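You operate a simulated robot arm through the tools that you are given. There is no shell and no other tool. Be economical: measure what you need, move in short steps, check, and stop when the job is done.

Carry out the task below with a simulated robot arm. There is one attempt and no reset: what you move stays moved.

JOB
Take the finished disc out and set the cleaner back to wipe.
Fine: disc on the bench, lid back on.
Where things are to end (x, y in the base frame): disc holder within 50 mm of [340, -70].

Only the result counts: the job must be done as asked and must still hold three seconds after the hand-in. Knocking over, shifting, dropping, spilling or breaking anything else fails it. A push-on lid holds only when it is set on centred and level and pressed home; a screw cap is set on level and turned clockwise until tight.

ROBOT AND FRAMES
A 7-joint arm with a two-finger parallel gripper, fixed in place. Base frame: the origin is at the foot of the arm, x ahead of it, y to its left, z up; the work surface is at about z = 864. Units: mm, degrees, N and s.
With the tool pointing down near the work surface it reaches from about 240 to 680 mm from the base axis. Its first joint turns from -66.0 to 66.0 degrees. Payload 2.4 kg.
Tool frame: the origin (TCP) lies between the finger pads and is the grasp point; the fingertips stand 30 mm ahead of it; z points along the fingers, y is the line along which they close. The gripper opens to 94 mm. The fingers are 28 mm wide and 10 mm thick; the gripper's body (50 by 96 mm) begins 55 mm behind the TCP.
Orientation is that of the tool frame in the base frame, as [roll, pitch, yaw] about the fixed x, y, z axes, in that order (R = Rz(yaw) Ry(pitch) Rx(roll)). With the fingers straight down and closing along the base's y, the tool's x points along the base's -x, its y along +y and its z along -z.

CONTROLS
- The arm moves only by the tool nudge_tool. Its argument "motion" is a list of rows, each a list of 3 entries, a list of its own where there are three numbers: the shift along the tool's x, y, z in mm, then the turn, a rotation vector about the tool's x, y, z in rad, then the opening in per cent of the stroke, from 0 (shut) to 100 (fully open). In form: [[[x, y, z], [rx, ry, rz], fingers], ...]. A call has 1 to 12 rows; each row shifts and turns the commanded pose from where the row before left it, along the tool's axes as they then stand. Each row takes 0.2 s and may step no farther than 50 mm and 8.6 degrees from the row before; otherwise, or with a gripper value out of range, the whole call is refused. Where a pose cannot be reached the arm comes as near as it can. A force on the tool above 40 N (or 10 N above the force at the start of the call, whichever is more), or a blocked arm, ends the call early, and 0.2 s more pass. The fingers move at their own pace (about 153 mm/s each) and stop on an object; they squeeze with about 36 N. The grip force told is the motor's: it shows also when the fingers shut on nothing. Time passes only in rows, and 0.2 s behind the last, so rows that do not move let the fingers close. It gives the time, the measured TCP pose, the force on the tool (base axes), the opening and the grip force at its end, in the units of the frame above (readings bear some noise), with the torque about the TCP (base axes, N m) and any sound that the robot's microphone picked up, and new pictures: "pictures" is both (left out), scene, wrist or none.
- Cameras (640 x 400 px; columns grow to the right, rows downward): "scene" is fixed at [50.2, 489.3, 1439.5]; the picture's right is [-0.58, -0.81, 0.00], its down [-0.49, 0.35, -0.80] and it looks along [0.65, -0.47, -0.60] (base axes); focal length 298 px, centre (320, 200). "wrist" rides on the gripper at [76, 14, -103] in the tool frame; the picture's right is [-0.18, 0.98, 0.00], its down [-0.75, -0.14, -0.64] and it looks along [-0.63, -0.12, 0.77] (tool axes); focal length 243 px, centre (320, 200). There is no depth. A picture from a camera that has moved, and an enlarged one, comes with that camera's place and axes in the base frame and with its lens.
- close_up(camera, box): a new picture of the part [left, top, right, bottom] of that camera's present view, enlarged. The clock stands still meanwhile.
- finish_job(): hands the job in; it is judged then, once.

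Go step by step. Nothing tells you positions but the pictures and the camera data: compare them with the known pose of the tool, close in by small moves and look again before you grip or let go. The budget is 120 turns and 200 pictures, counting those below and the enlarged ones. Unless the task says otherwise, let go and move clear before handing in, and close with one line.

The tools are called by a JSON object that holds its "api" and its "payload". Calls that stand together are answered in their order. nudge_tool: Moves the arm, as the interface text tells. Its arguments: {"type":"object","properties":{"motion":{"type":"array","items":{"type":"array"}},"pictures":{"type":"string","enum":["both","scene","wrist","none"]}},"required":["motion"]} The other tools are called the same way: close_up (camera, box) takes an enlarged picture of a part of a camera's view; finish_job () hands the job in.

At the start:

```text
clock: 0.0
ee_pos: [439.8, 136.5, 1209.1]
tool_rot: [-180.0, 0.1, -180.0]
wrist_force: [0.0, -0.5, -0.5]
moment: [-0.01, -0.04, -0.01]
width: 93.8
finger_force: 0.0
```

scene: 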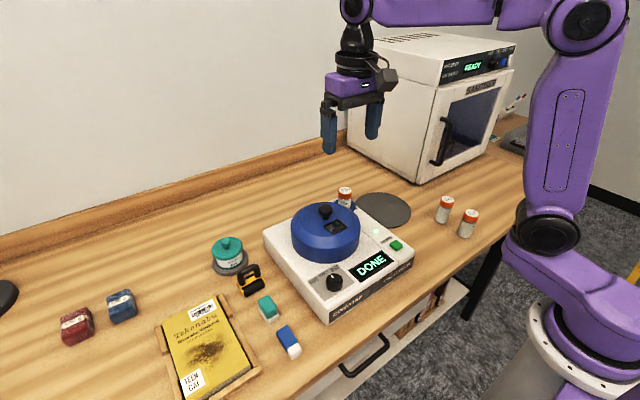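
wrist: 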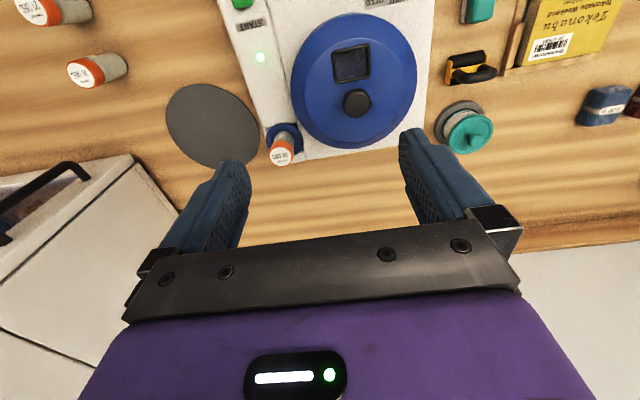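

I see a disc cleaner showing DONE, with a blue lid, a knob and buttons. I'll look closer to read the labels before moving.

{"api": "close_up", "payload": {"camera": "scene", "box": [250, 180, 430, 330]}}

{"api": "close_up", "payload": {"camera": "wrist", "box": [160, 0, 500, 180]}}

{"api": "close_up", "payload": {"camera": "scene", "box": [310, 240, 410, 310]}}

```text
2.67 times, centred on (340, 255) of scene
camera zoom: at [50.2, 489.3, 1439.5], right [-0.58, -0.81, 0.0], down [-0.49, 0.35, -0.8], along [0.65, -0.47, -0.6], focal length 794 px, centre (267, 53)
```

zoom: 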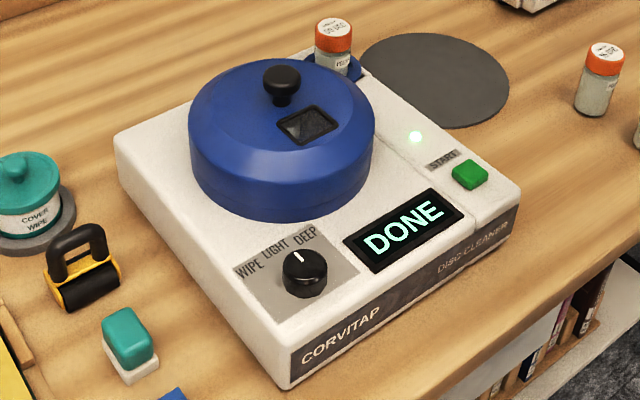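

```text
1.88 times, centred on (330, 90) of wrist
camera zoom: at [363.4, 151.5, 1310.9], right [0.18, 0.98, 0.0], down [0.75, -0.14, 0.64], along [0.63, -0.12, -0.77], focal length 457 px, centre (301, 407)
```

zoom: 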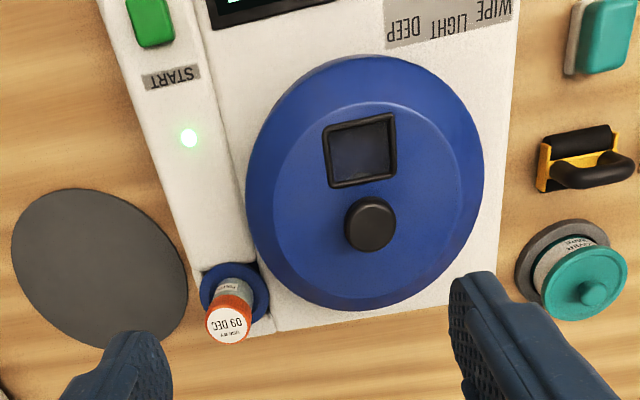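

```text
5.71 times, centred on (360, 275) of scene
camera zoom: at [50.2, 489.3, 1439.5], right [-0.58, -0.81, 0.0], down [-0.49, 0.35, -0.8], along [0.65, -0.47, -0.6], focal length 1702 px, centre (91, -229)
```

zoom: 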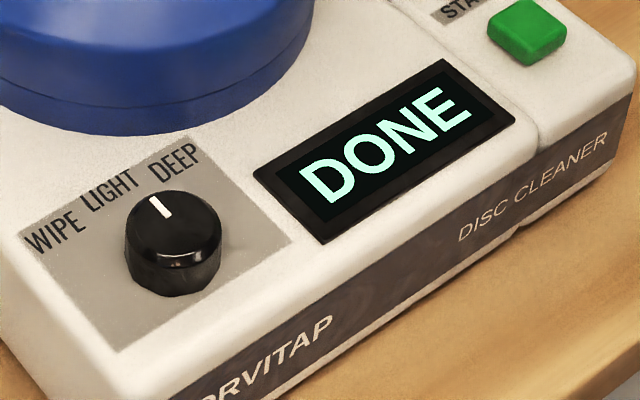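

The knob sits on WIPE/LIGHT/DEEP and the lid's handle triangulates to about (466, 175, top at 1018). I'll move above the handle and look again.

{"api": "nudge_tool", "payload": {"motion": [[[-13, 19, 20], [0, 0, 0], 100], [[-13, 19.5, 35], [0, 0, 0], 100], [[0, 0, 40], [0, 0, 0], 100], [[0, 0, 34], [0, 0, 0], 100]]}}

```text
clock: 1.0
ee_pos: [465.0, 175.5, 1078.5]
tool_rot: [180.0, 0.1, 179.9]
wrist_force: [0.5, 0.1, 0.1]
moment: [0.01, -0.01, 0.0]
width: 94.2
finger_force: 0.0
camera wrist: at [389.5, 190.5, 1180.7], right [0.18, 0.98, 0.0], down [0.75, -0.14, 0.64], along [0.63, -0.12, -0.77], focal length 243 px, centre (320, 200)
```

scene: 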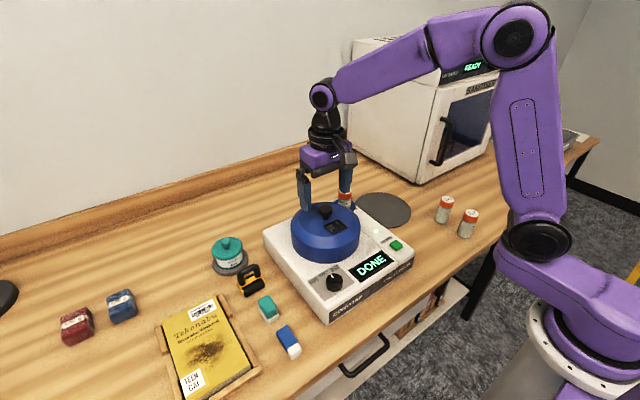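
wrist: 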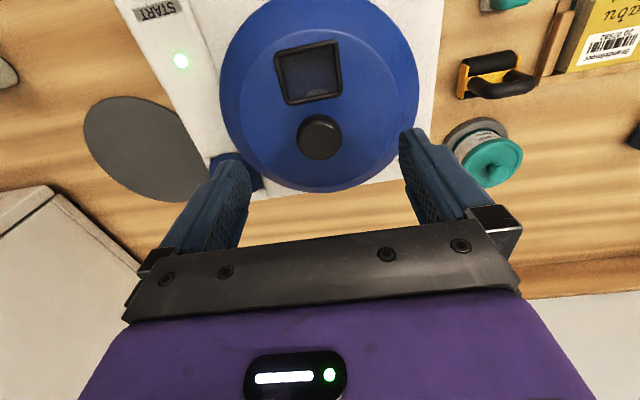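

{"api": "close_up", "payload": {"camera": "scene", "box": [280, 160, 370, 270]}}

{"api": "close_up", "payload": {"camera": "wrist", "box": [200, 0, 440, 200]}}

```text
3.64 times, centred on (325, 215) of scene
camera zoom: at [50.2, 489.3, 1439.5], right [-0.58, -0.81, 0.0], down [-0.49, 0.35, -0.8], along [0.65, -0.47, -0.6], focal length 1083 px, centre (302, 146)
```

zoom: 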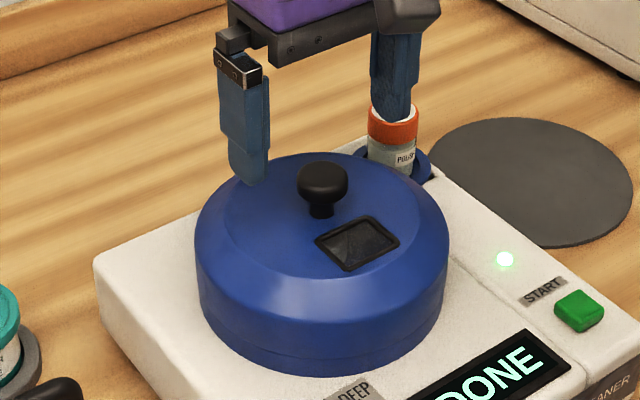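

```text
2.00 times, centred on (320, 100) of wrist
camera zoom: at [389.5, 190.5, 1180.7], right [0.18, 0.98, 0.0], down [0.75, -0.14, 0.64], along [0.63, -0.12, -0.77], focal length 485 px, centre (320, 400)
```

zoom: 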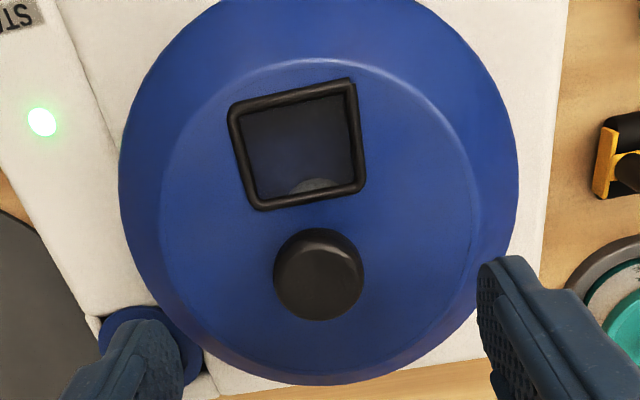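

{"api": "nudge_tool", "payload": {"motion": [[[2, 0, 15], [0, 0, 0], 100], [[0, 0, 15], [0, 0, 0], 100]]}}

{"api": "close_up", "payload": {"camera": "scene", "box": [280, 160, 370, 270]}}

{"api": "close_up", "payload": {"camera": "wrist", "box": [200, 0, 440, 200]}}

```text
clock: 1.6
ee_pos: [464.7, 174.8, 1049.9]
tool_rot: [-180.0, 0.0, 180.0]
wrist_force: [0.2, 0.1, 0.4]
moment: [0.03, -0.01, 0.01]
width: 94.0
finger_force: 0.1
camera wrist: at [387.4, 190.2, 1151.3], right [0.18, 0.98, 0.0], down [0.75, -0.14, 0.64], along [0.63, -0.12, -0.77], focal length 243 px, centre (320, 200)
```

scene: 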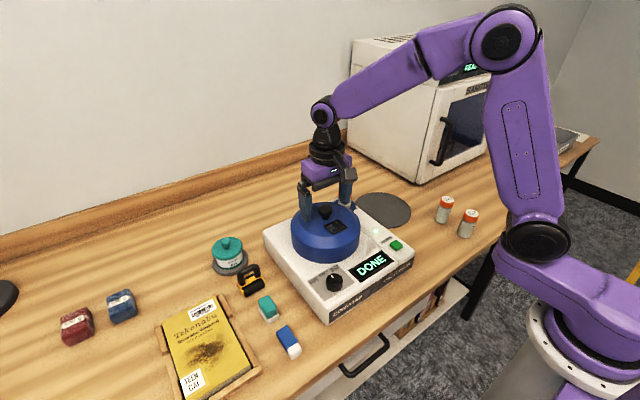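
wrist: 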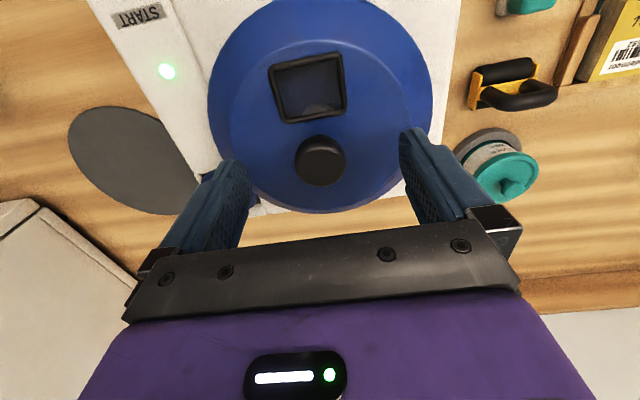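

```text
3.64 times, centred on (325, 215) of scene
camera zoom: at [50.2, 489.3, 1439.5], right [-0.58, -0.81, 0.0], down [-0.49, 0.35, -0.8], along [0.65, -0.47, -0.6], focal length 1083 px, centre (302, 146)
```

zoom: 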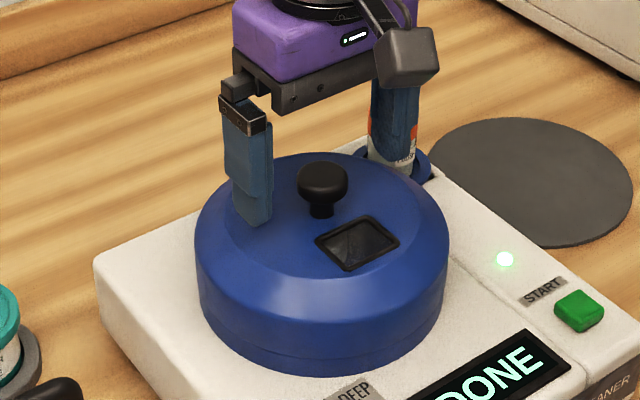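

```text
2.00 times, centred on (320, 100) of wrist
camera zoom: at [387.4, 190.2, 1151.3], right [0.18, 0.98, 0.0], down [0.75, -0.14, 0.64], along [0.63, -0.12, -0.77], focal length 485 px, centre (320, 400)
```

zoom: 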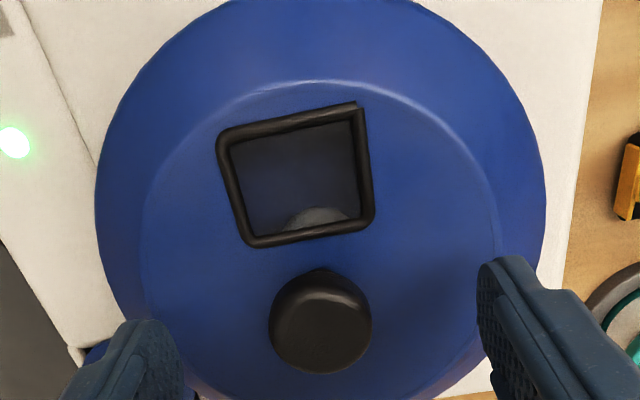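

The handle is about 31 mm wide, at (463, 176), spanning z 1000 to 1023. I'll lower 14 mm and grip its head.

{"api": "nudge_tool", "payload": {"motion": [[[2, 1, 7], [0, 0, 0], 100], [[0, 0, 7], [0, 0, 0], 100], [[0, 0, 0], [0, 0, 0], 25], [[0, 0, 0], [0, 0, 0], 20], [[0, 0, 0], [0, 0, 0], 20], [[0, 0, 0], [0, 0, 0], 20]]}}

{"api": "close_up", "payload": {"camera": "scene", "box": [280, 160, 370, 270]}}

```text
clock: 3.0
ee_pos: [461.3, 175.3, 1036.3]
tool_rot: [179.9, 0.0, 180.0]
wrist_force: [0.2, -0.2, 0.2]
moment: [-0.02, 0.01, -0.02]
width: 30.8
finger_force: 36.3
heard: snap
camera wrist: at [385.7, 191.2, 1137.7], right [0.18, 0.98, 0.0], down [0.75, -0.14, 0.64], along [0.63, -0.12, -0.77], focal length 243 px, centre (320, 200)
```

scene: 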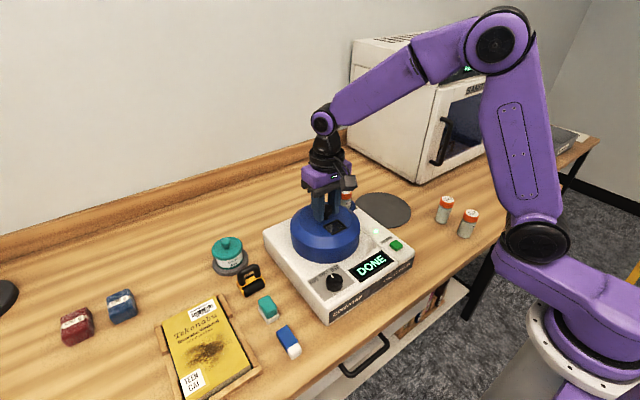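
wrist: 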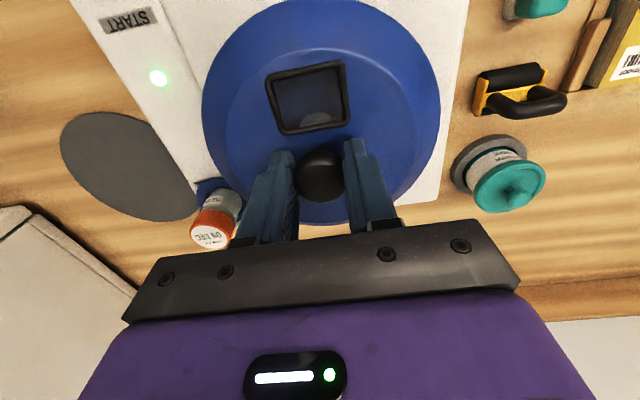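

```text
3.64 times, centred on (325, 215) of scene
camera zoom: at [50.2, 489.3, 1439.5], right [-0.58, -0.81, 0.0], down [-0.49, 0.35, -0.8], along [0.65, -0.47, -0.6], focal length 1083 px, centre (302, 146)
```

zoom: 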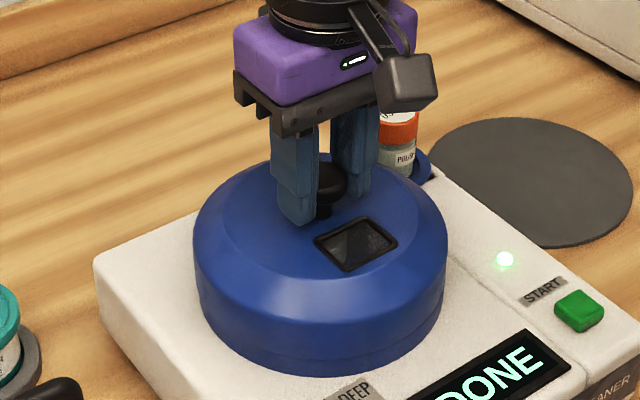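

Gripped (30.8 mm), with a snap heard, which may be the lid unlatching. I'll lift gently.

{"api": "nudge_tool", "payload": {"motion": [[[0, 0, -4], [0, 0, 0], 20], [[0, 0, -8], [0, 0, 0], 20], [[0, 0, -12], [0, 0, 0], 20], [[0, 0, -20], [0, 0, 0], 20]]}}

```text
clock: 4.0
ee_pos: [460.5, 175.7, 1081.8]
tool_rot: [180.0, 0.0, 180.0]
wrist_force: [0.2, -0.5, -0.2]
moment: [0.02, 0.0, -0.03]
width: 18.7
finger_force: 0.0
camera wrist: at [385.6, 191.1, 1182.5], right [0.18, 0.98, 0.0], down [0.75, -0.14, 0.64], along [0.63, -0.12, -0.77], focal length 243 px, centre (320, 200)
```

scene: 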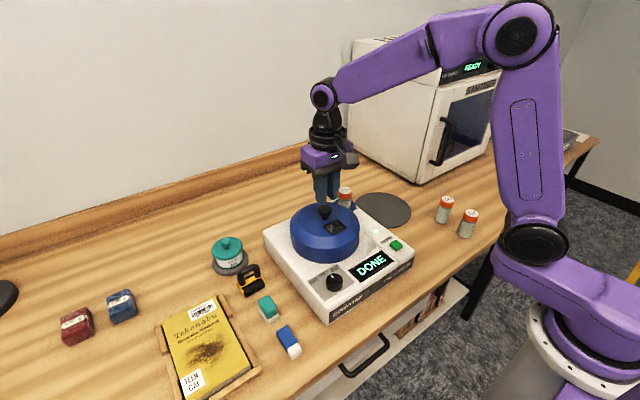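
wrist: 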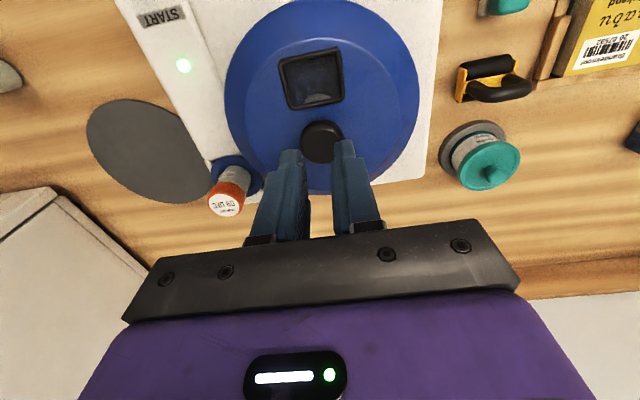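

The fingers slipped off; check whether the lid moved.

{"api": "close_up", "payload": {"camera": "scene", "box": [280, 160, 370, 270]}}

{"api": "close_up", "payload": {"camera": "wrist", "box": [200, 0, 440, 200]}}

```text
3.64 times, centred on (325, 215) of scene
camera zoom: at [50.2, 489.3, 1439.5], right [-0.58, -0.81, 0.0], down [-0.49, 0.35, -0.8], along [0.65, -0.47, -0.6], focal length 1083 px, centre (302, 146)
```

zoom: 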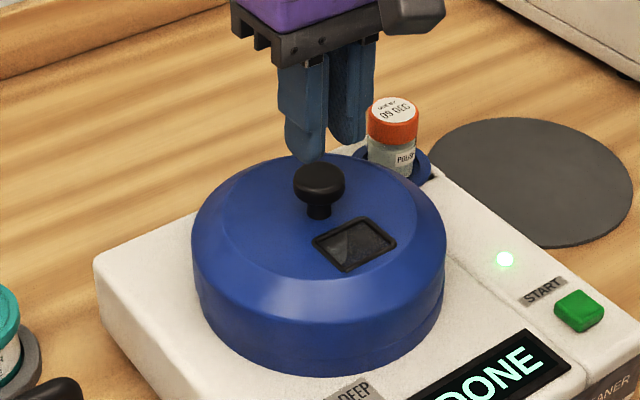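

```text
2.00 times, centred on (320, 100) of wrist
camera zoom: at [385.6, 191.1, 1182.5], right [0.18, 0.98, 0.0], down [0.75, -0.14, 0.64], along [0.63, -0.12, -0.77], focal length 485 px, centre (320, 400)
```

zoom: 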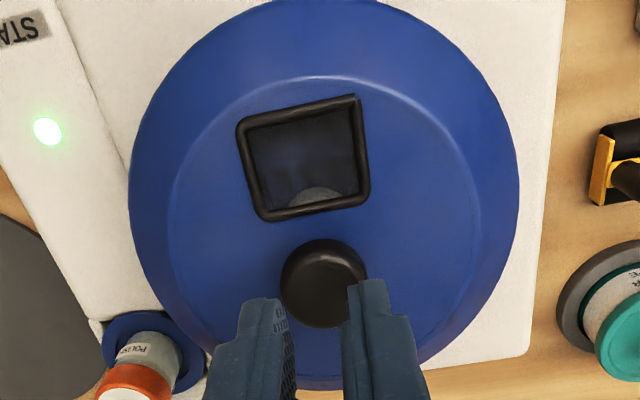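

The lid has unsnapped and shifted a couple of mm but my grip was too high. I'll re-grip lower so that the pads fully straddle the head.

{"api": "nudge_tool", "payload": {"motion": [[[0, 2, 5], [0, 0, 0], 70], [[0, 0, 20], [0, 0, 0], 70], [[0, 0, 15], [0, 0, 0], 70], [[0, 0, 6], [0, 0, 0], 70], [[0, 0, 4], [0, 0, 0], 70]], "pictures": "none"}}

{"api": "close_up", "payload": {"camera": "scene", "box": [280, 160, 370, 270]}}

{"api": "close_up", "payload": {"camera": "wrist", "box": [200, 50, 440, 250]}}

```text
clock: 5.2
ee_pos: [461.6, 179.2, 1029.4]
tool_rot: [-180.0, 0.0, -180.0]
wrist_force: [0.7, -0.1, 0.6]
moment: [0.03, 0.01, 0.02]
width: 65.6
finger_force: 0.1
```

```text
3.64 times, centred on (325, 215) of scene
camera zoom: at [50.2, 489.3, 1439.5], right [-0.58, -0.81, 0.0], down [-0.49, 0.35, -0.8], along [0.65, -0.47, -0.6], focal length 1083 px, centre (302, 146)
```

zoom: 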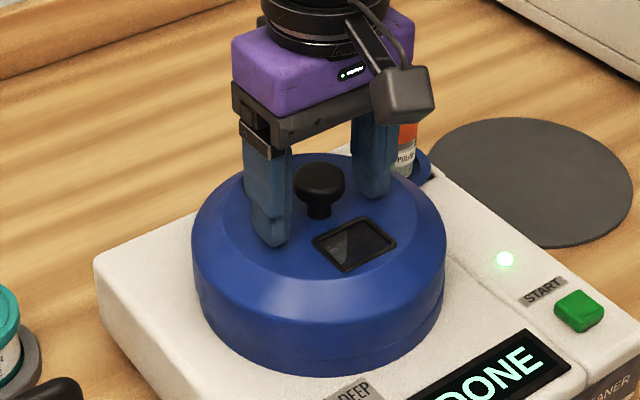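

```text
2.00 times, centred on (320, 150) of wrist
camera zoom: at [385.2, 193.1, 1131.6], right [0.18, 0.98, 0.0], down [0.75, -0.14, 0.64], along [0.63, -0.12, -0.77], focal length 485 px, centre (320, 300)
```

zoom: 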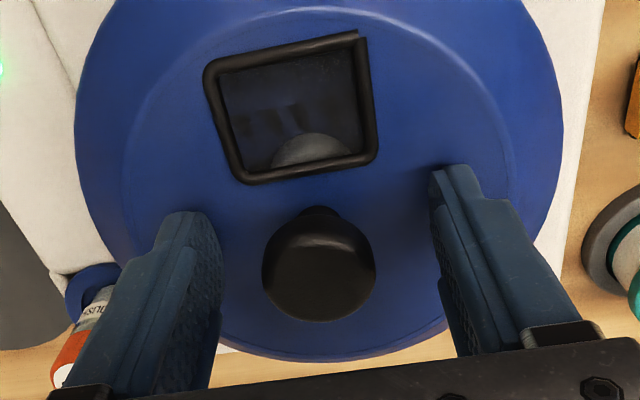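

{"api": "nudge_tool", "payload": {"motion": [[[1.5, 0, 2], [0, 0, 0], 70], [[0, 0, 0], [0, 0, 0], 25], [[0, 0, 0], [0, 0, 0], 0], [[0, 0, 0], [0, 0, 0], 0], [[0, 0, 0], [0, 0, 0], 0]], "pictures": "none"}}

{"api": "close_up", "payload": {"camera": "scene", "box": [280, 160, 370, 270]}}

```text
clock: 6.4
ee_pos: [460.9, 175.6, 1028.2]
tool_rot: [-179.9, 0.0, 179.9]
wrist_force: [-9.4, -25.3, 18.3]
moment: [-0.19, -0.04, -0.23]
width: 30.6
finger_force: 36.2
heard: snap
```

```text
3.64 times, centred on (325, 215) of scene
camera zoom: at [49.6, 488.4, 1439.8], right [-0.58, -0.81, 0.0], down [-0.49, 0.35, -0.8], along [0.65, -0.47, -0.6], focal length 1083 px, centre (302, 146)
```

zoom: 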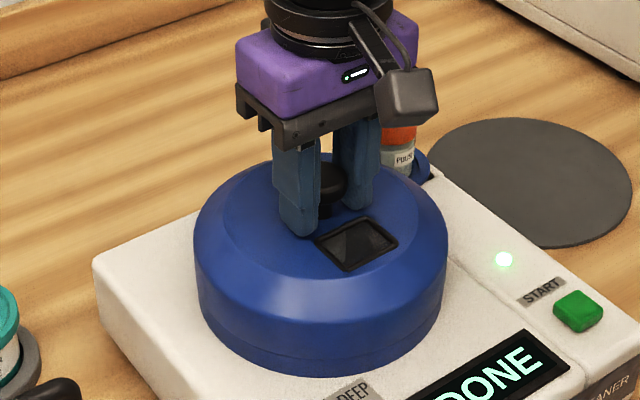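

The lid snapped back into its centred seat. I'll relieve the sideways load and pull up in small steps.

{"api": "nudge_tool", "payload": {"motion": [[[0, -2, 0], [0, 0, 0], 0], [[0, -1.5, -1], [0, 0, 0], 0], [[0, 0, -2], [0, 0, 0], 0]], "pictures": "none"}}

```text
clock: 7.2
ee_pos: [459.3, 177.2, 1031.2]
tool_rot: [179.8, 0.1, -179.7]
wrist_force: [-0.2, 0.7, -1.5]
moment: [0.0, 0.02, -0.02]
width: 30.8
finger_force: 36.2
heard: snap
```

{"api": "nudge_tool", "payload": {"motion": [[[0, 0, -3], [0, 0, 0], 0], [[0, 0, -5], [0, 0, 0], 0], [[0, 0, -8], [0, 0, 0], 0]]}}

{"api": "close_up", "payload": {"camera": "scene", "box": [280, 160, 370, 270]}}

```text
clock: 8.0
ee_pos: [459.9, 175.6, 1046.7]
tool_rot: [-180.0, -0.1, -179.9]
wrist_force: [0.2, 0.2, -0.7]
moment: [0.01, 0.0, 0.0]
width: 30.7
finger_force: 36.3
camera wrist: at [383.9, 189.6, 1148.7], right [0.18, 0.98, 0.0], down [0.75, -0.14, 0.64], along [0.63, -0.12, -0.77], focal length 243 px, centre (320, 200)
```

scene: 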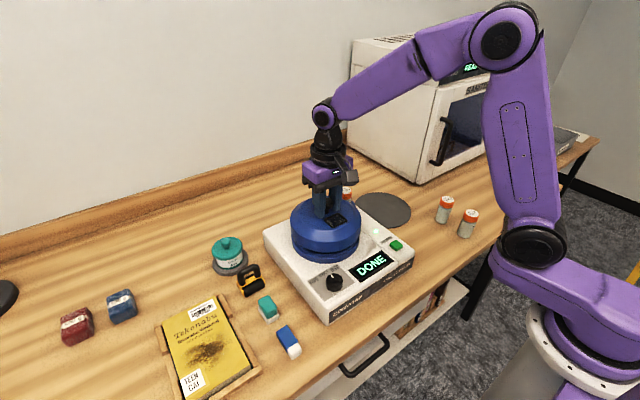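
wrist: 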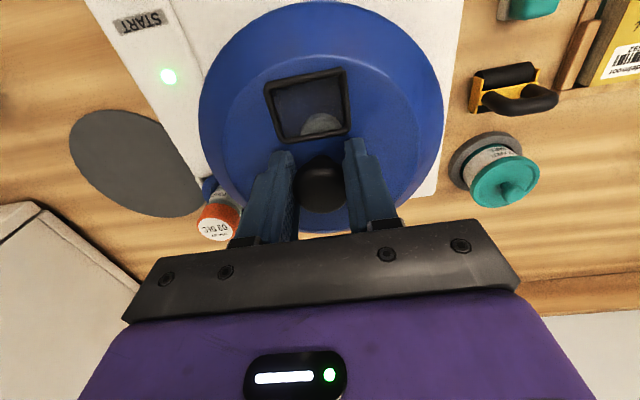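

```text
3.64 times, centred on (325, 215) of scene
camera zoom: at [50.2, 489.3, 1439.5], right [-0.58, -0.81, 0.0], down [-0.49, 0.35, -0.8], along [0.65, -0.47, -0.6], focal length 1083 px, centre (302, 146)
```

zoom: 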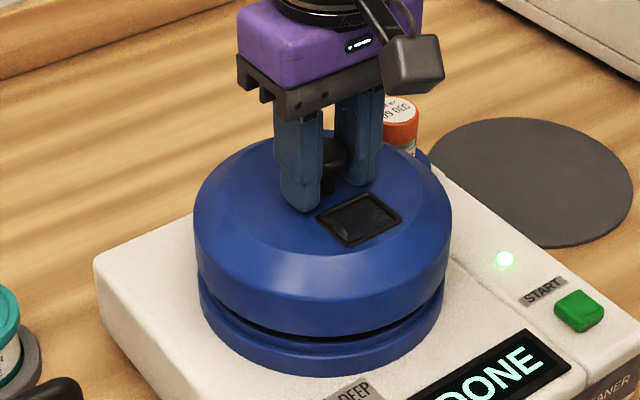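

The lid is off and held. I'll raise it 110 mm, then look into the cleaner and carry the lid to the grey mat around (517, -86).

{"api": "nudge_tool", "payload": {"motion": [[[0, 0, -20], [0, 0, 0], 0], [[0, 0, -45], [0, 0, 0], 0], [[0, 0, -45], [0, 0, 0], 0], [[-4, -19, 0], [0, 0, 0], 0], [[-8.5, -37.5, 0], [0, 0, 0], 0], [[-8.5, -37.5, 0], [0, 0, 0], 0], [[-9, -40, 0], [0, 0, 0], 0], [[-9, -40, 0], [0, 0, 0], 0], [[-9, -40, 0], [0, 0, 0], 0], [[-9, -40, 0], [0, 0, 0], 0], [[0, -8, 0], [0, 0, 0], 0]]}}

{"api": "close_up", "payload": {"camera": "scene", "box": [250, 150, 440, 330]}}

```text
clock: 10.4
ee_pos: [517.2, -87.5, 1156.7]
tool_rot: [180.0, -0.1, 180.0]
wrist_force: [0.3, 0.0, -0.9]
moment: [0.01, 0.02, 0.01]
width: 30.9
finger_force: 35.6
camera wrist: at [440.7, -73.6, 1258.7], right [0.18, 0.98, 0.0], down [0.75, -0.14, 0.64], along [0.63, -0.12, -0.77], focal length 243 px, centre (320, 200)
```

scene: 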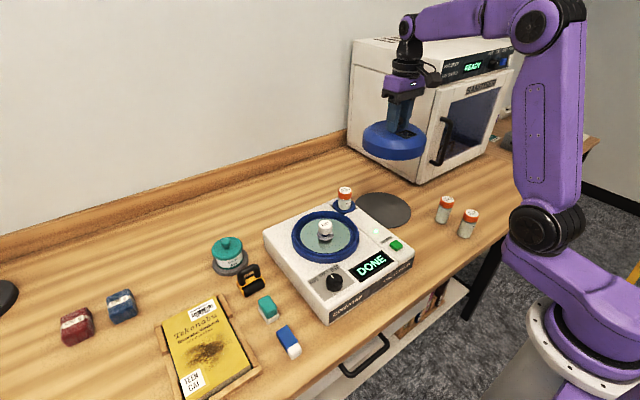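
wrist: 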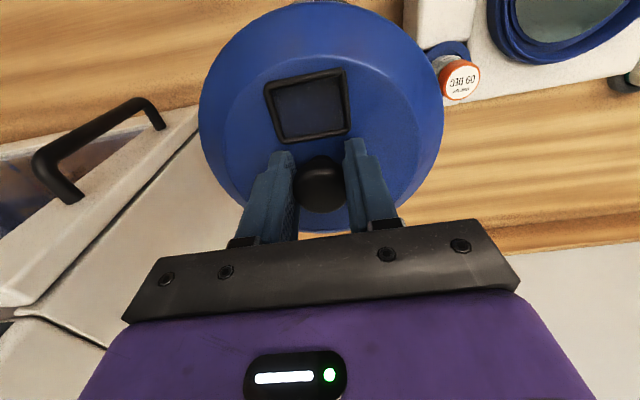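

```text
2.22 times, centred on (345, 240) of scene
camera zoom: at [50.2, 489.2, 1439.5], right [-0.58, -0.81, 0.0], down [-0.49, 0.35, -0.8], along [0.65, -0.47, -0.6], focal length 662 px, centre (264, 111)
```

zoom: 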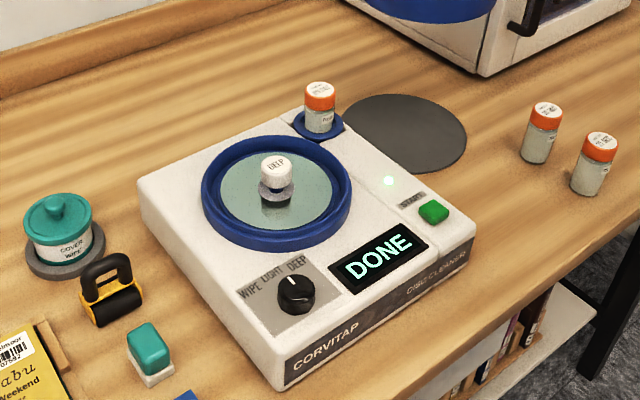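

Inside is the disc holder, a small post labelled DEEP at the centre. First I'll lower the lid toward the mat.

{"api": "nudge_tool", "payload": {"motion": [[[0, 0, 45], [0, 0, 0], 0], [[0, 0, 45], [0, 0, 0], 0], [[0, 0, 45], [0, 0, 0], 0], [[0, 0, 35], [0, 0, 0], 0]]}}

{"api": "close_up", "payload": {"camera": "scene", "box": [320, 140, 440, 250]}}

```text
clock: 11.4
ee_pos: [516.4, -86.4, 987.6]
tool_rot: [-179.9, 0.0, 180.0]
wrist_force: [-0.1, 0.5, -1.7]
moment: [-0.01, 0.0, 0.02]
width: 30.9
finger_force: 36.2
camera wrist: at [440.9, -71.3, 1089.4], right [0.18, 0.98, 0.0], down [0.75, -0.14, 0.64], along [0.63, -0.12, -0.77], focal length 243 px, centre (320, 200)
```

scene: 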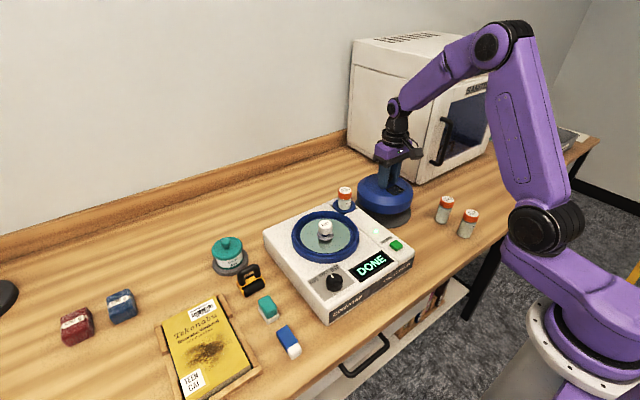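
wrist: 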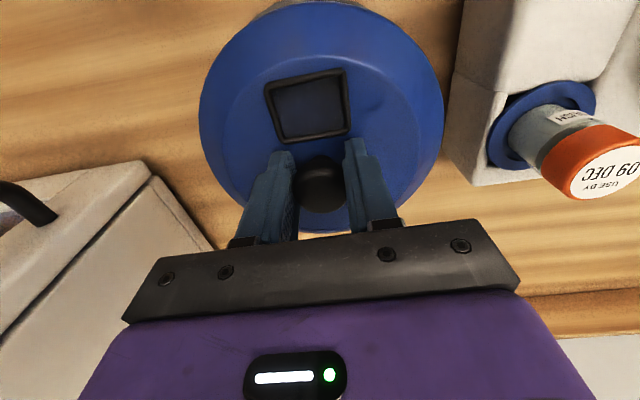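

```text
3.64 times, centred on (380, 195) of scene
camera zoom: at [50.2, 489.3, 1439.5], right [-0.58, -0.81, 0.0], down [-0.49, 0.35, -0.8], along [0.65, -0.47, -0.6], focal length 1083 px, centre (102, 218)
```

zoom: 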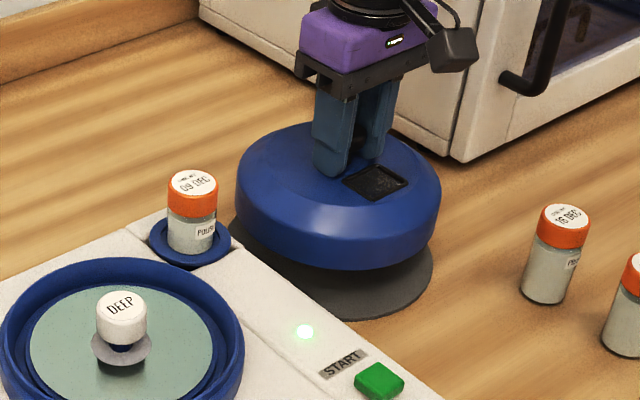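

{"api": "nudge_tool", "payload": {"motion": [[[0, 0, 20], [0, 0, 0], 0], [[0, 0, 12], [0, 0, 0], 0], [[0, 0, 5], [0, 0, 0], 0], [[0, 0, 3], [0, 0, 0], 0]]}}

{"api": "close_up", "payload": {"camera": "scene", "box": [320, 140, 440, 250]}}

```text
clock: 12.4
ee_pos: [517.6, -87.7, 946.5]
tool_rot: [179.9, 0.0, -180.0]
wrist_force: [-0.7, 0.0, -1.4]
moment: [0.0, 0.03, 0.0]
width: 30.8
finger_force: 35.8
camera wrist: at [440.8, -72.3, 1048.9], right [0.18, 0.98, 0.0], down [0.75, -0.14, 0.64], along [0.63, -0.12, -0.77], focal length 243 px, centre (320, 200)
```

scene: 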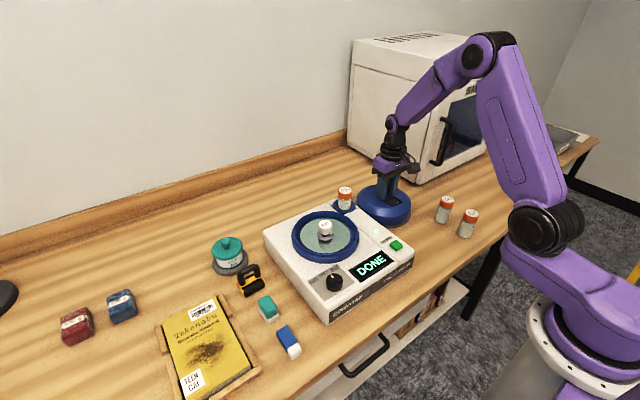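
wrist: 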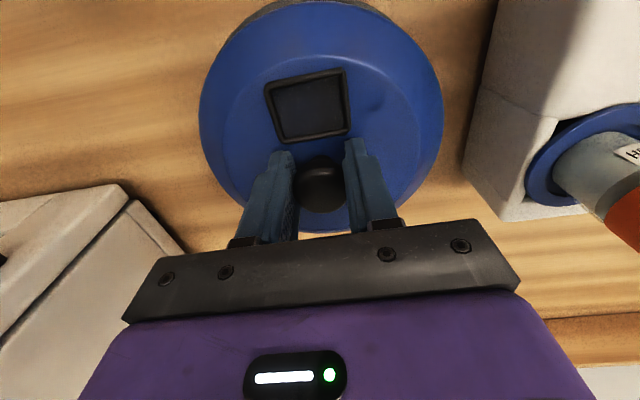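

```text
3.64 times, centred on (380, 195) of scene
camera zoom: at [50.2, 489.3, 1439.5], right [-0.58, -0.81, 0.0], down [-0.49, 0.35, -0.8], along [0.65, -0.47, -0.6], focal length 1083 px, centre (102, 218)
```

zoom: 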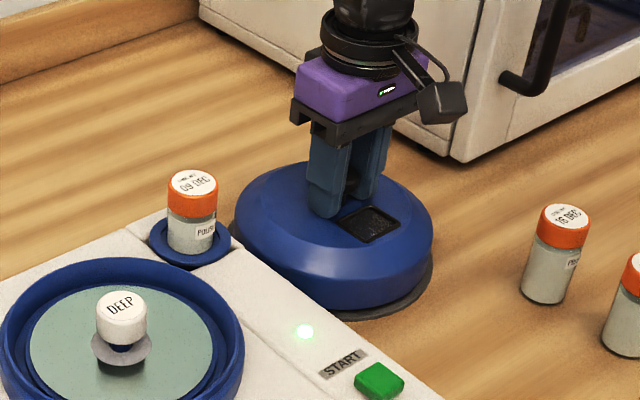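

{"api": "nudge_tool", "payload": {"motion": [[[0, 0, 3], [0, 0, 0], 0], [[0, 0, 0], [0, 0, 0], 0]], "pictures": "none"}}

```text
clock: 13.0
ee_pos: [518.4, -87.3, 944.1]
tool_rot: [-180.0, -0.1, -180.0]
wrist_force: [0.0, 0.7, -0.8]
moment: [0.03, 0.03, 0.0]
width: 30.9
finger_force: 36.1
```

{"api": "nudge_tool", "payload": {"motion": [[[0, 0, 3], [0, 0, 0], 0], [[0, 0, 0], [0, 0, 0], 0]], "pictures": "none"}}

```text
clock: 13.6
ee_pos: [517.1, -87.7, 941.1]
tool_rot: [180.0, 0.0, -180.0]
wrist_force: [-0.4, 0.5, -0.7]
moment: [0.04, 0.02, 0.02]
width: 30.8
finger_force: 35.8
```

{"api": "nudge_tool", "payload": {"motion": [[[0, 0, 3], [0, 0, 0], 0], [[0, 0, 0], [0, 0, 0], 0]], "pictures": "none"}}

{"api": "close_up", "payload": {"camera": "scene", "box": [340, 170, 430, 240]}}

```text
clock: 14.2
ee_pos: [517.7, -88.6, 940.2]
tool_rot: [-180.0, 0.3, 179.9]
wrist_force: [-9.2, 0.1, 36.3]
moment: [-0.02, 0.0, 0.02]
width: 31.0
finger_force: 36.3
```

```text
5.71 times, centred on (385, 205) of scene
camera zoom: at [49.3, 489.4, 1439.5], right [-0.58, -0.81, 0.0], down [-0.49, 0.35, -0.8], along [0.65, -0.47, -0.6], focal length 1702 px, centre (-51, 171)
```

zoom: 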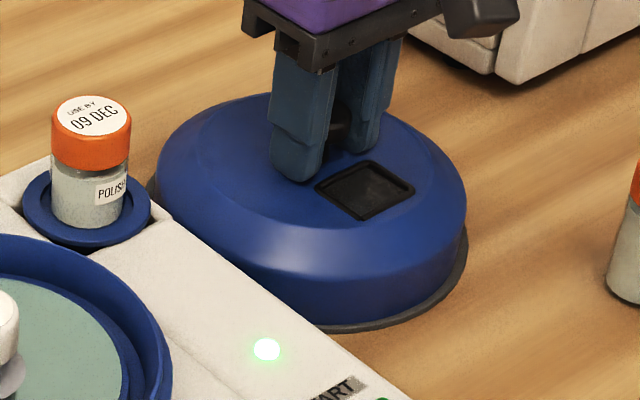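

The lid is down on the mat at TCP z ≈ 940.7. I'll ease off, release, rise and go over the disc holder.

{"api": "nudge_tool", "payload": {"motion": [[[0, 0, -1], [0, 0, 0], 0], [[0, 0, 0], [0, 0, 0], 60], [[0, 0, 0], [0, 0, 0], 80], [[0, 0, -30], [0, 0, 0], 80], [[0, 0, -50], [0, 0, 0], 80], [[0, 0, -50], [0, 0, 0], 80], [[0, 0, -50], [0, 0, 0], 100]], "pictures": "scene"}}

{"api": "close_up", "payload": {"camera": "scene", "box": [280, 190, 380, 270]}}

{"api": "close_up", "payload": {"camera": "scene", "box": [160, 220, 310, 370]}}

```text
clock: 15.8
ee_pos: [516.7, -87.1, 1119.1]
tool_rot: [179.9, -0.1, 180.0]
wrist_force: [0.3, 1.0, -0.6]
moment: [0.03, 0.01, 0.02]
width: 93.9
finger_force: 0.1
```

scene: 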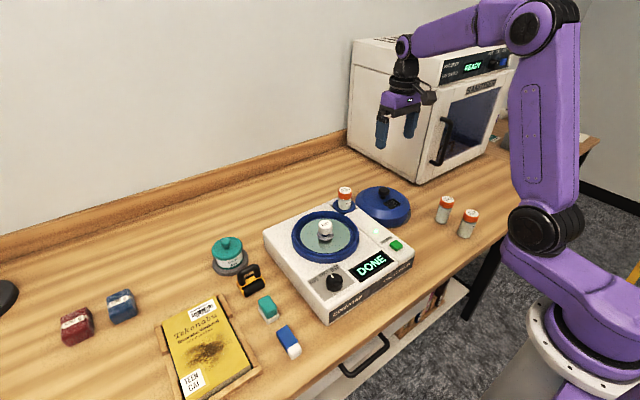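

```text
5.00 times, centred on (330, 230) of scene
camera zoom: at [50.1, 489.3, 1439.5], right [-0.58, -0.81, 0.0], down [-0.49, 0.35, -0.8], along [0.65, -0.47, -0.6], focal length 1490 px, centre (270, 50)
```

zoom: 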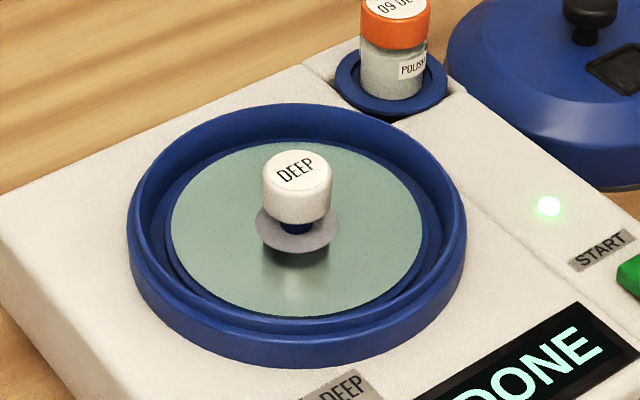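

```text
2.67 times, centred on (235, 295) of scene
camera zoom: at [50.1, 489.3, 1439.5], right [-0.58, -0.81, 0.0], down [-0.49, 0.35, -0.8], along [0.65, -0.47, -0.6], focal length 794 px, centre (547, -53)
```

zoom: 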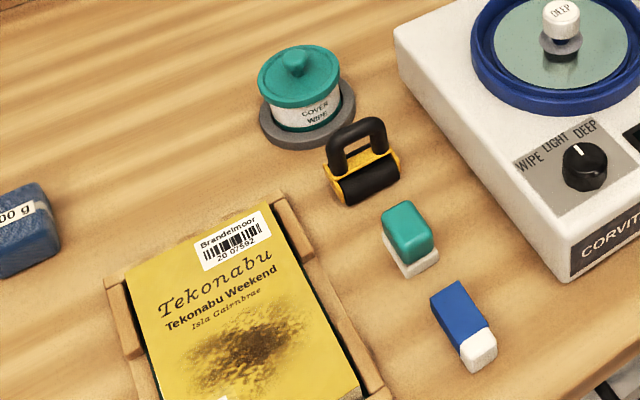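

The disc holder is a white cap (~31 mm, top z ≈ 985) at about (461, 177). I'll move above it.

{"api": "nudge_tool", "payload": {"motion": [[[4, 18, 0], [0, 0, 0], 70], [[8, 36, 0], [0, 0, 0], 70], [[8, 40, 0], [0, 0, 0], 70], [[9, 42, 0], [0, 0, 0], 70], [[9, 42, 0], [0, 0, 0], 70], [[9, 42, 0], [0, 0, 0], 70], [[8, 34, 0], [0, 0, 0], 70], [[1, 10, 20], [0, 0, 0], 70], [[0, 0, 40], [0, 0, 0], 70]], "pictures": "none"}}

{"api": "close_up", "payload": {"camera": "wrist", "box": [160, 0, 480, 200]}}

{"api": "close_up", "payload": {"camera": "scene", "box": [280, 170, 380, 270]}}

```text
clock: 17.8
ee_pos: [461.7, 177.4, 1058.7]
tool_rot: [179.9, -0.1, -180.0]
wrist_force: [-0.3, -0.5, 0.7]
moment: [0.02, -0.02, 0.01]
width: 66.0
finger_force: 0.0
```

```text
2.00 times, centred on (320, 100) of wrist
camera zoom: at [384.8, 192.0, 1160.6], right [0.18, 0.98, 0.0], down [0.75, -0.14, 0.64], along [0.63, -0.12, -0.77], focal length 485 px, centre (320, 400)
```

zoom: 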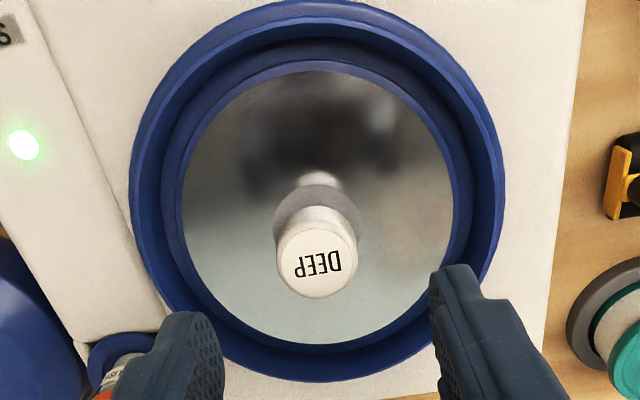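

```text
4.00 times, centred on (330, 220) of scene
camera zoom: at [50.1, 489.3, 1439.5], right [-0.58, -0.81, 0.0], down [-0.49, 0.35, -0.8], along [0.65, -0.47, -0.6], focal length 1192 px, centre (280, 120)
```

zoom: 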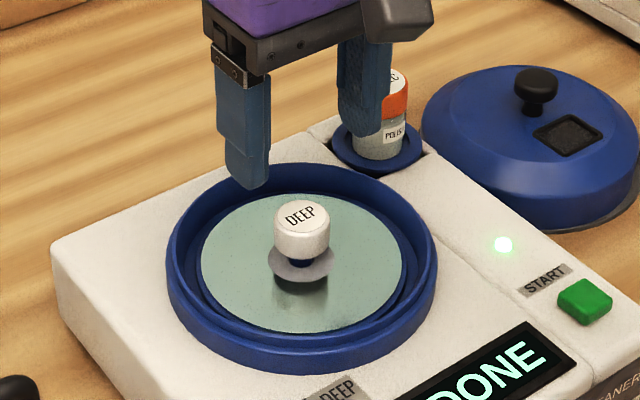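

{"api": "nudge_tool", "payload": {"motion": [[[1, -1, 20], [0, 0, 0], 70], [[0, 0, 20], [0, 0, 0], 70], [[0, 0, 14], [0, 0, 0], 70]], "pictures": "none"}}

{"api": "close_up", "payload": {"camera": "wrist", "box": [200, 50, 440, 250]}}

{"api": "close_up", "payload": {"camera": "scene", "box": [280, 170, 380, 270]}}

```text
clock: 18.6
ee_pos: [459.9, 176.4, 1004.7]
tool_rot: [180.0, 0.0, -180.0]
wrist_force: [-0.5, -0.2, 0.4]
moment: [-0.01, 0.02, -0.02]
width: 66.1
finger_force: 0.0
```

```text
2.00 times, centred on (320, 150) of wrist
camera zoom: at [384.2, 190.4, 1106.7], right [0.18, 0.98, 0.0], down [0.75, -0.14, 0.64], along [0.63, -0.12, -0.77], focal length 485 px, centre (320, 300)
```

zoom: 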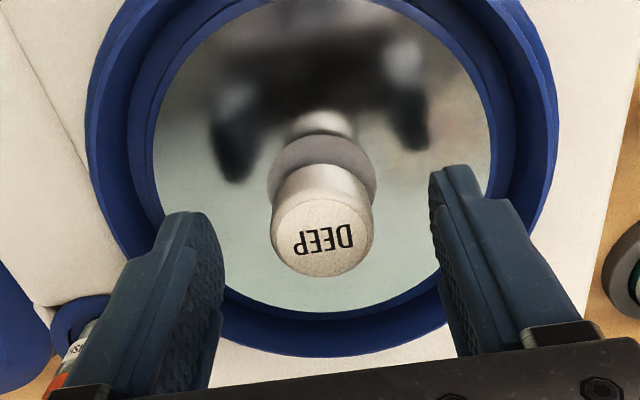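

```text
4.00 times, centred on (330, 220) of scene
camera zoom: at [50.2, 489.3, 1439.5], right [-0.58, -0.81, 0.0], down [-0.49, 0.35, -0.8], along [0.65, -0.47, -0.6], focal length 1192 px, centre (280, 120)
```

zoom: 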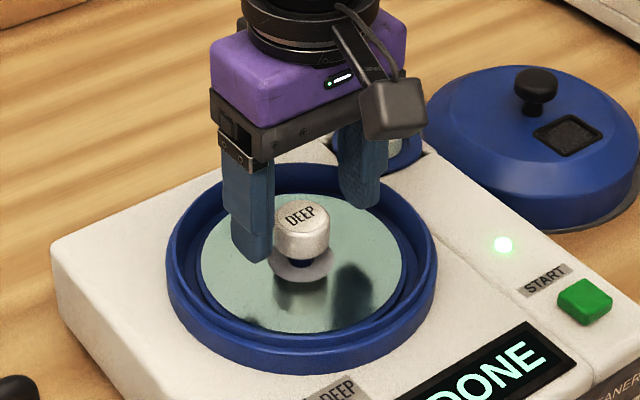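

Centred well; lower 8 mm and grip the cap.

{"api": "nudge_tool", "payload": {"motion": [[[0.5, 0.5, 5], [0, 0, 0], 70], [[0, 0, 3], [0, 0, 0], 70], [[0, 0, 0], [0, 0, 0], 30], [[0, 0, 0], [0, 0, 0], 0], [[0, 0, 0], [0, 0, 0], 0], [[0, 0, 0], [0, 0, 0], 0]], "pictures": "none"}}

{"api": "close_up", "payload": {"camera": "scene", "box": [280, 170, 380, 270]}}

```text
clock: 20.0
ee_pos: [458.6, 175.9, 996.7]
tool_rot: [-180.0, 0.0, -180.0]
wrist_force: [-0.3, -0.1, 0.4]
moment: [0.01, 0.0, 0.0]
width: 31.1
finger_force: 36.1
```

```text
4.00 times, centred on (330, 220) of scene
camera zoom: at [50.2, 489.3, 1439.5], right [-0.58, -0.81, 0.0], down [-0.49, 0.35, -0.8], along [0.65, -0.47, -0.6], focal length 1192 px, centre (280, 120)
```

zoom: 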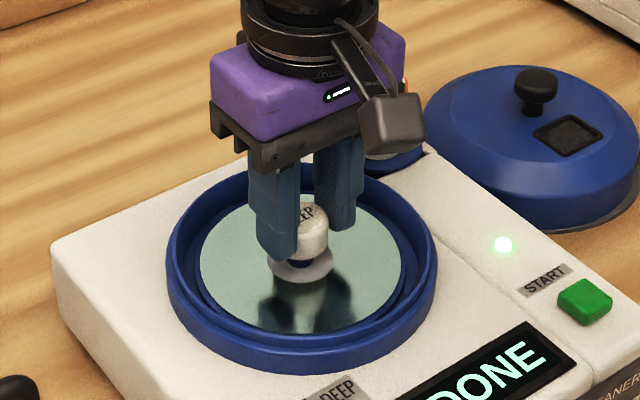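

{"api": "nudge_tool", "payload": {"motion": [[[0, 0, -3], [0, 0, 0], 0], [[0, 0, -5], [0, 0, 0], 0], [[0, 0, -8], [0, 0, 0], 0]], "pictures": "none"}}

{"api": "close_up", "payload": {"camera": "scene", "box": [280, 170, 380, 270]}}

```text
clock: 20.8
ee_pos: [459.8, 176.4, 1011.4]
tool_rot: [180.0, 0.1, 179.9]
wrist_force: [0.2, 0.5, -1.5]
moment: [0.02, 0.0, -0.02]
width: 31.2
finger_force: 36.0
```

```text
4.00 times, centred on (330, 220) of scene
camera zoom: at [50.2, 489.3, 1439.5], right [-0.58, -0.81, 0.0], down [-0.49, 0.35, -0.8], along [0.65, -0.47, -0.6], focal length 1192 px, centre (280, 120)
```

zoom: 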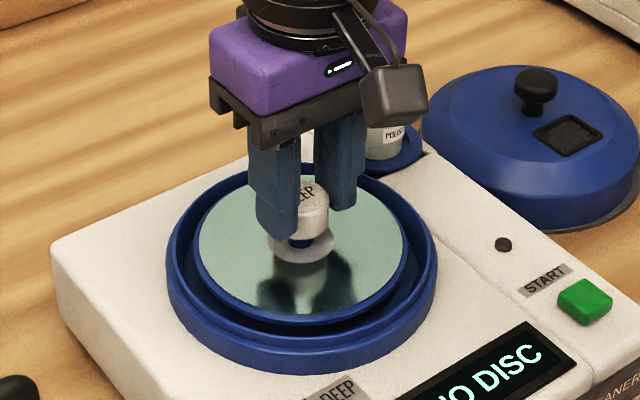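

The disc with its holder came out (display NO DISC). I'll raise it and carry it to about (345, -72).

{"api": "nudge_tool", "payload": {"motion": [[[0, 0, -15], [0, 0, 0], 0], [[0, 0, -40], [0, 0, 0], 0], [[0, 0, -40], [0, 0, 0], 0], [[8, -16, 0], [0, 0, 0], 0], [[15, -32, 0], [0, 0, 0], 0], [[15, -32, 0], [0, 0, 0], 0], [[15, -32, 0], [0, 0, 0], 0], [[15, -32, 0], [0, 0, 0], 0], [[15, -32, 0], [0, 0, 0], 0], [[15, -32, 0], [0, 0, 0], 0], [[10, -24, 0], [0, 0, 0], 0], [[7, -16, 0], [0, 0, 0], 0]]}}

```text
clock: 23.4
ee_pos: [344.1, -72.5, 1107.9]
tool_rot: [-180.0, 0.0, -180.0]
wrist_force: [0.0, -0.7, -0.2]
moment: [0.0, 0.03, 0.04]
width: 31.0
finger_force: 35.7
camera wrist: at [267.1, -57.1, 1209.8], right [0.18, 0.98, 0.0], down [0.75, -0.14, 0.64], along [0.63, -0.12, -0.77], focal length 243 px, centre (320, 200)
```

scene: 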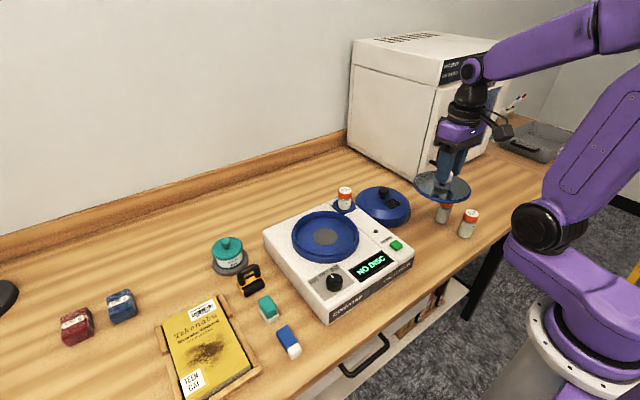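
wrist: 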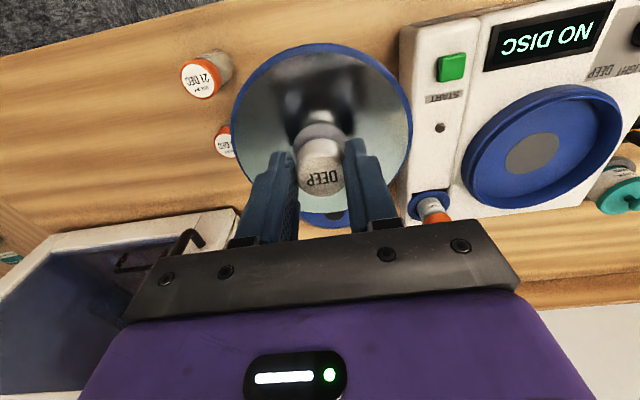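

{"api": "nudge_tool", "payload": {"motion": [[[0, 0, 25], [0, 0, 0], 0], [[0, 0, 45], [0, 0, 0], 0], [[0, 0, 45], [0, 0, 0], 0], [[0, 0, 30], [0, 0, 0], 0], [[0, 0, 15], [0, 0, 0], 0]]}}

{"api": "close_up", "payload": {"camera": "scene", "box": [360, 170, 490, 290]}}

```text
clock: 24.6
ee_pos: [345.1, -71.0, 947.1]
tool_rot: [180.0, 0.0, -180.0]
wrist_force: [-0.9, 0.8, -0.1]
moment: [-0.02, 0.01, -0.03]
width: 31.0
finger_force: 35.7
camera wrist: at [268.1, -56.7, 1049.4], right [0.18, 0.98, 0.0], down [0.75, -0.14, 0.64], along [0.63, -0.12, -0.77], focal length 243 px, centre (320, 200)
```

scene: 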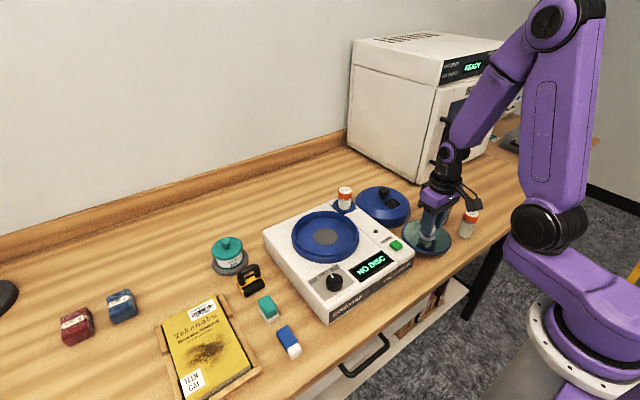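
wrist: 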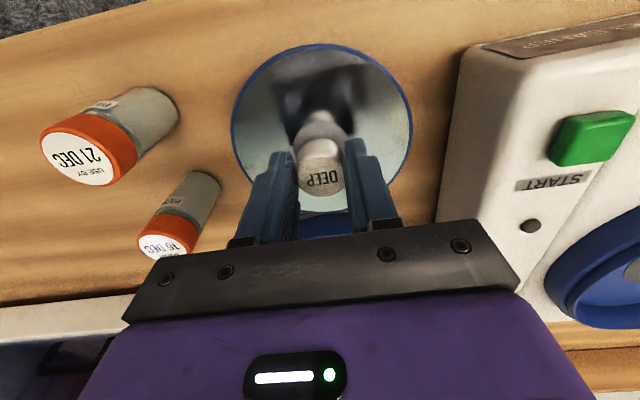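

```text
3.33 times, centred on (425, 230) of scene
camera zoom: at [50.2, 489.3, 1439.5], right [-0.58, -0.81, 0.0], down [-0.49, 0.35, -0.8], along [0.65, -0.47, -0.6], focal length 993 px, centre (-30, 100)
```

zoom: 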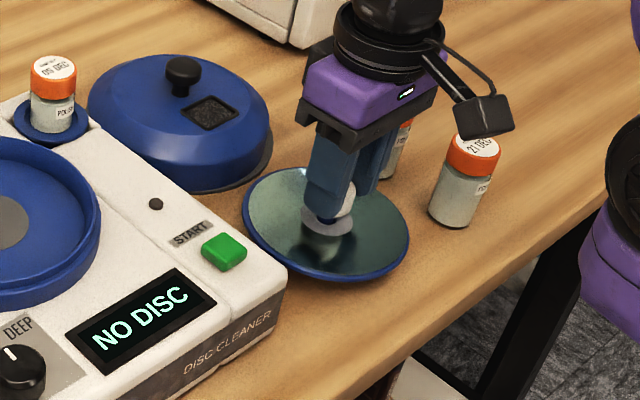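

{"api": "nudge_tool", "payload": {"motion": [[[0, 0, 10], [0, 0, 0], 0], [[0, 0, 6], [0, 0, 0], 0], [[0, 0, 4], [0, 0, 0], 0]], "pictures": "none"}}

{"api": "close_up", "payload": {"camera": "scene", "box": [360, 170, 490, 290]}}

```text
clock: 25.4
ee_pos: [345.4, -72.0, 927.3]
tool_rot: [180.0, 0.0, 180.0]
wrist_force: [-0.1, 0.1, -1.0]
moment: [-0.03, 0.02, 0.0]
width: 30.8
finger_force: 36.1
```

```text
3.33 times, centred on (425, 230) of scene
camera zoom: at [50.2, 489.3, 1439.5], right [-0.58, -0.81, 0.0], down [-0.49, 0.35, -0.8], along [0.65, -0.47, -0.6], focal length 993 px, centre (-30, 100)
```

zoom: 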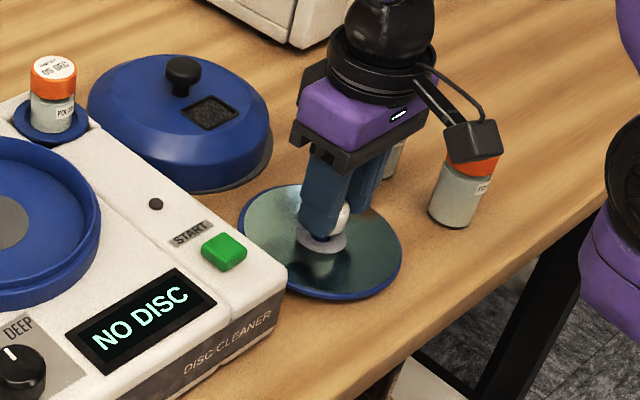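

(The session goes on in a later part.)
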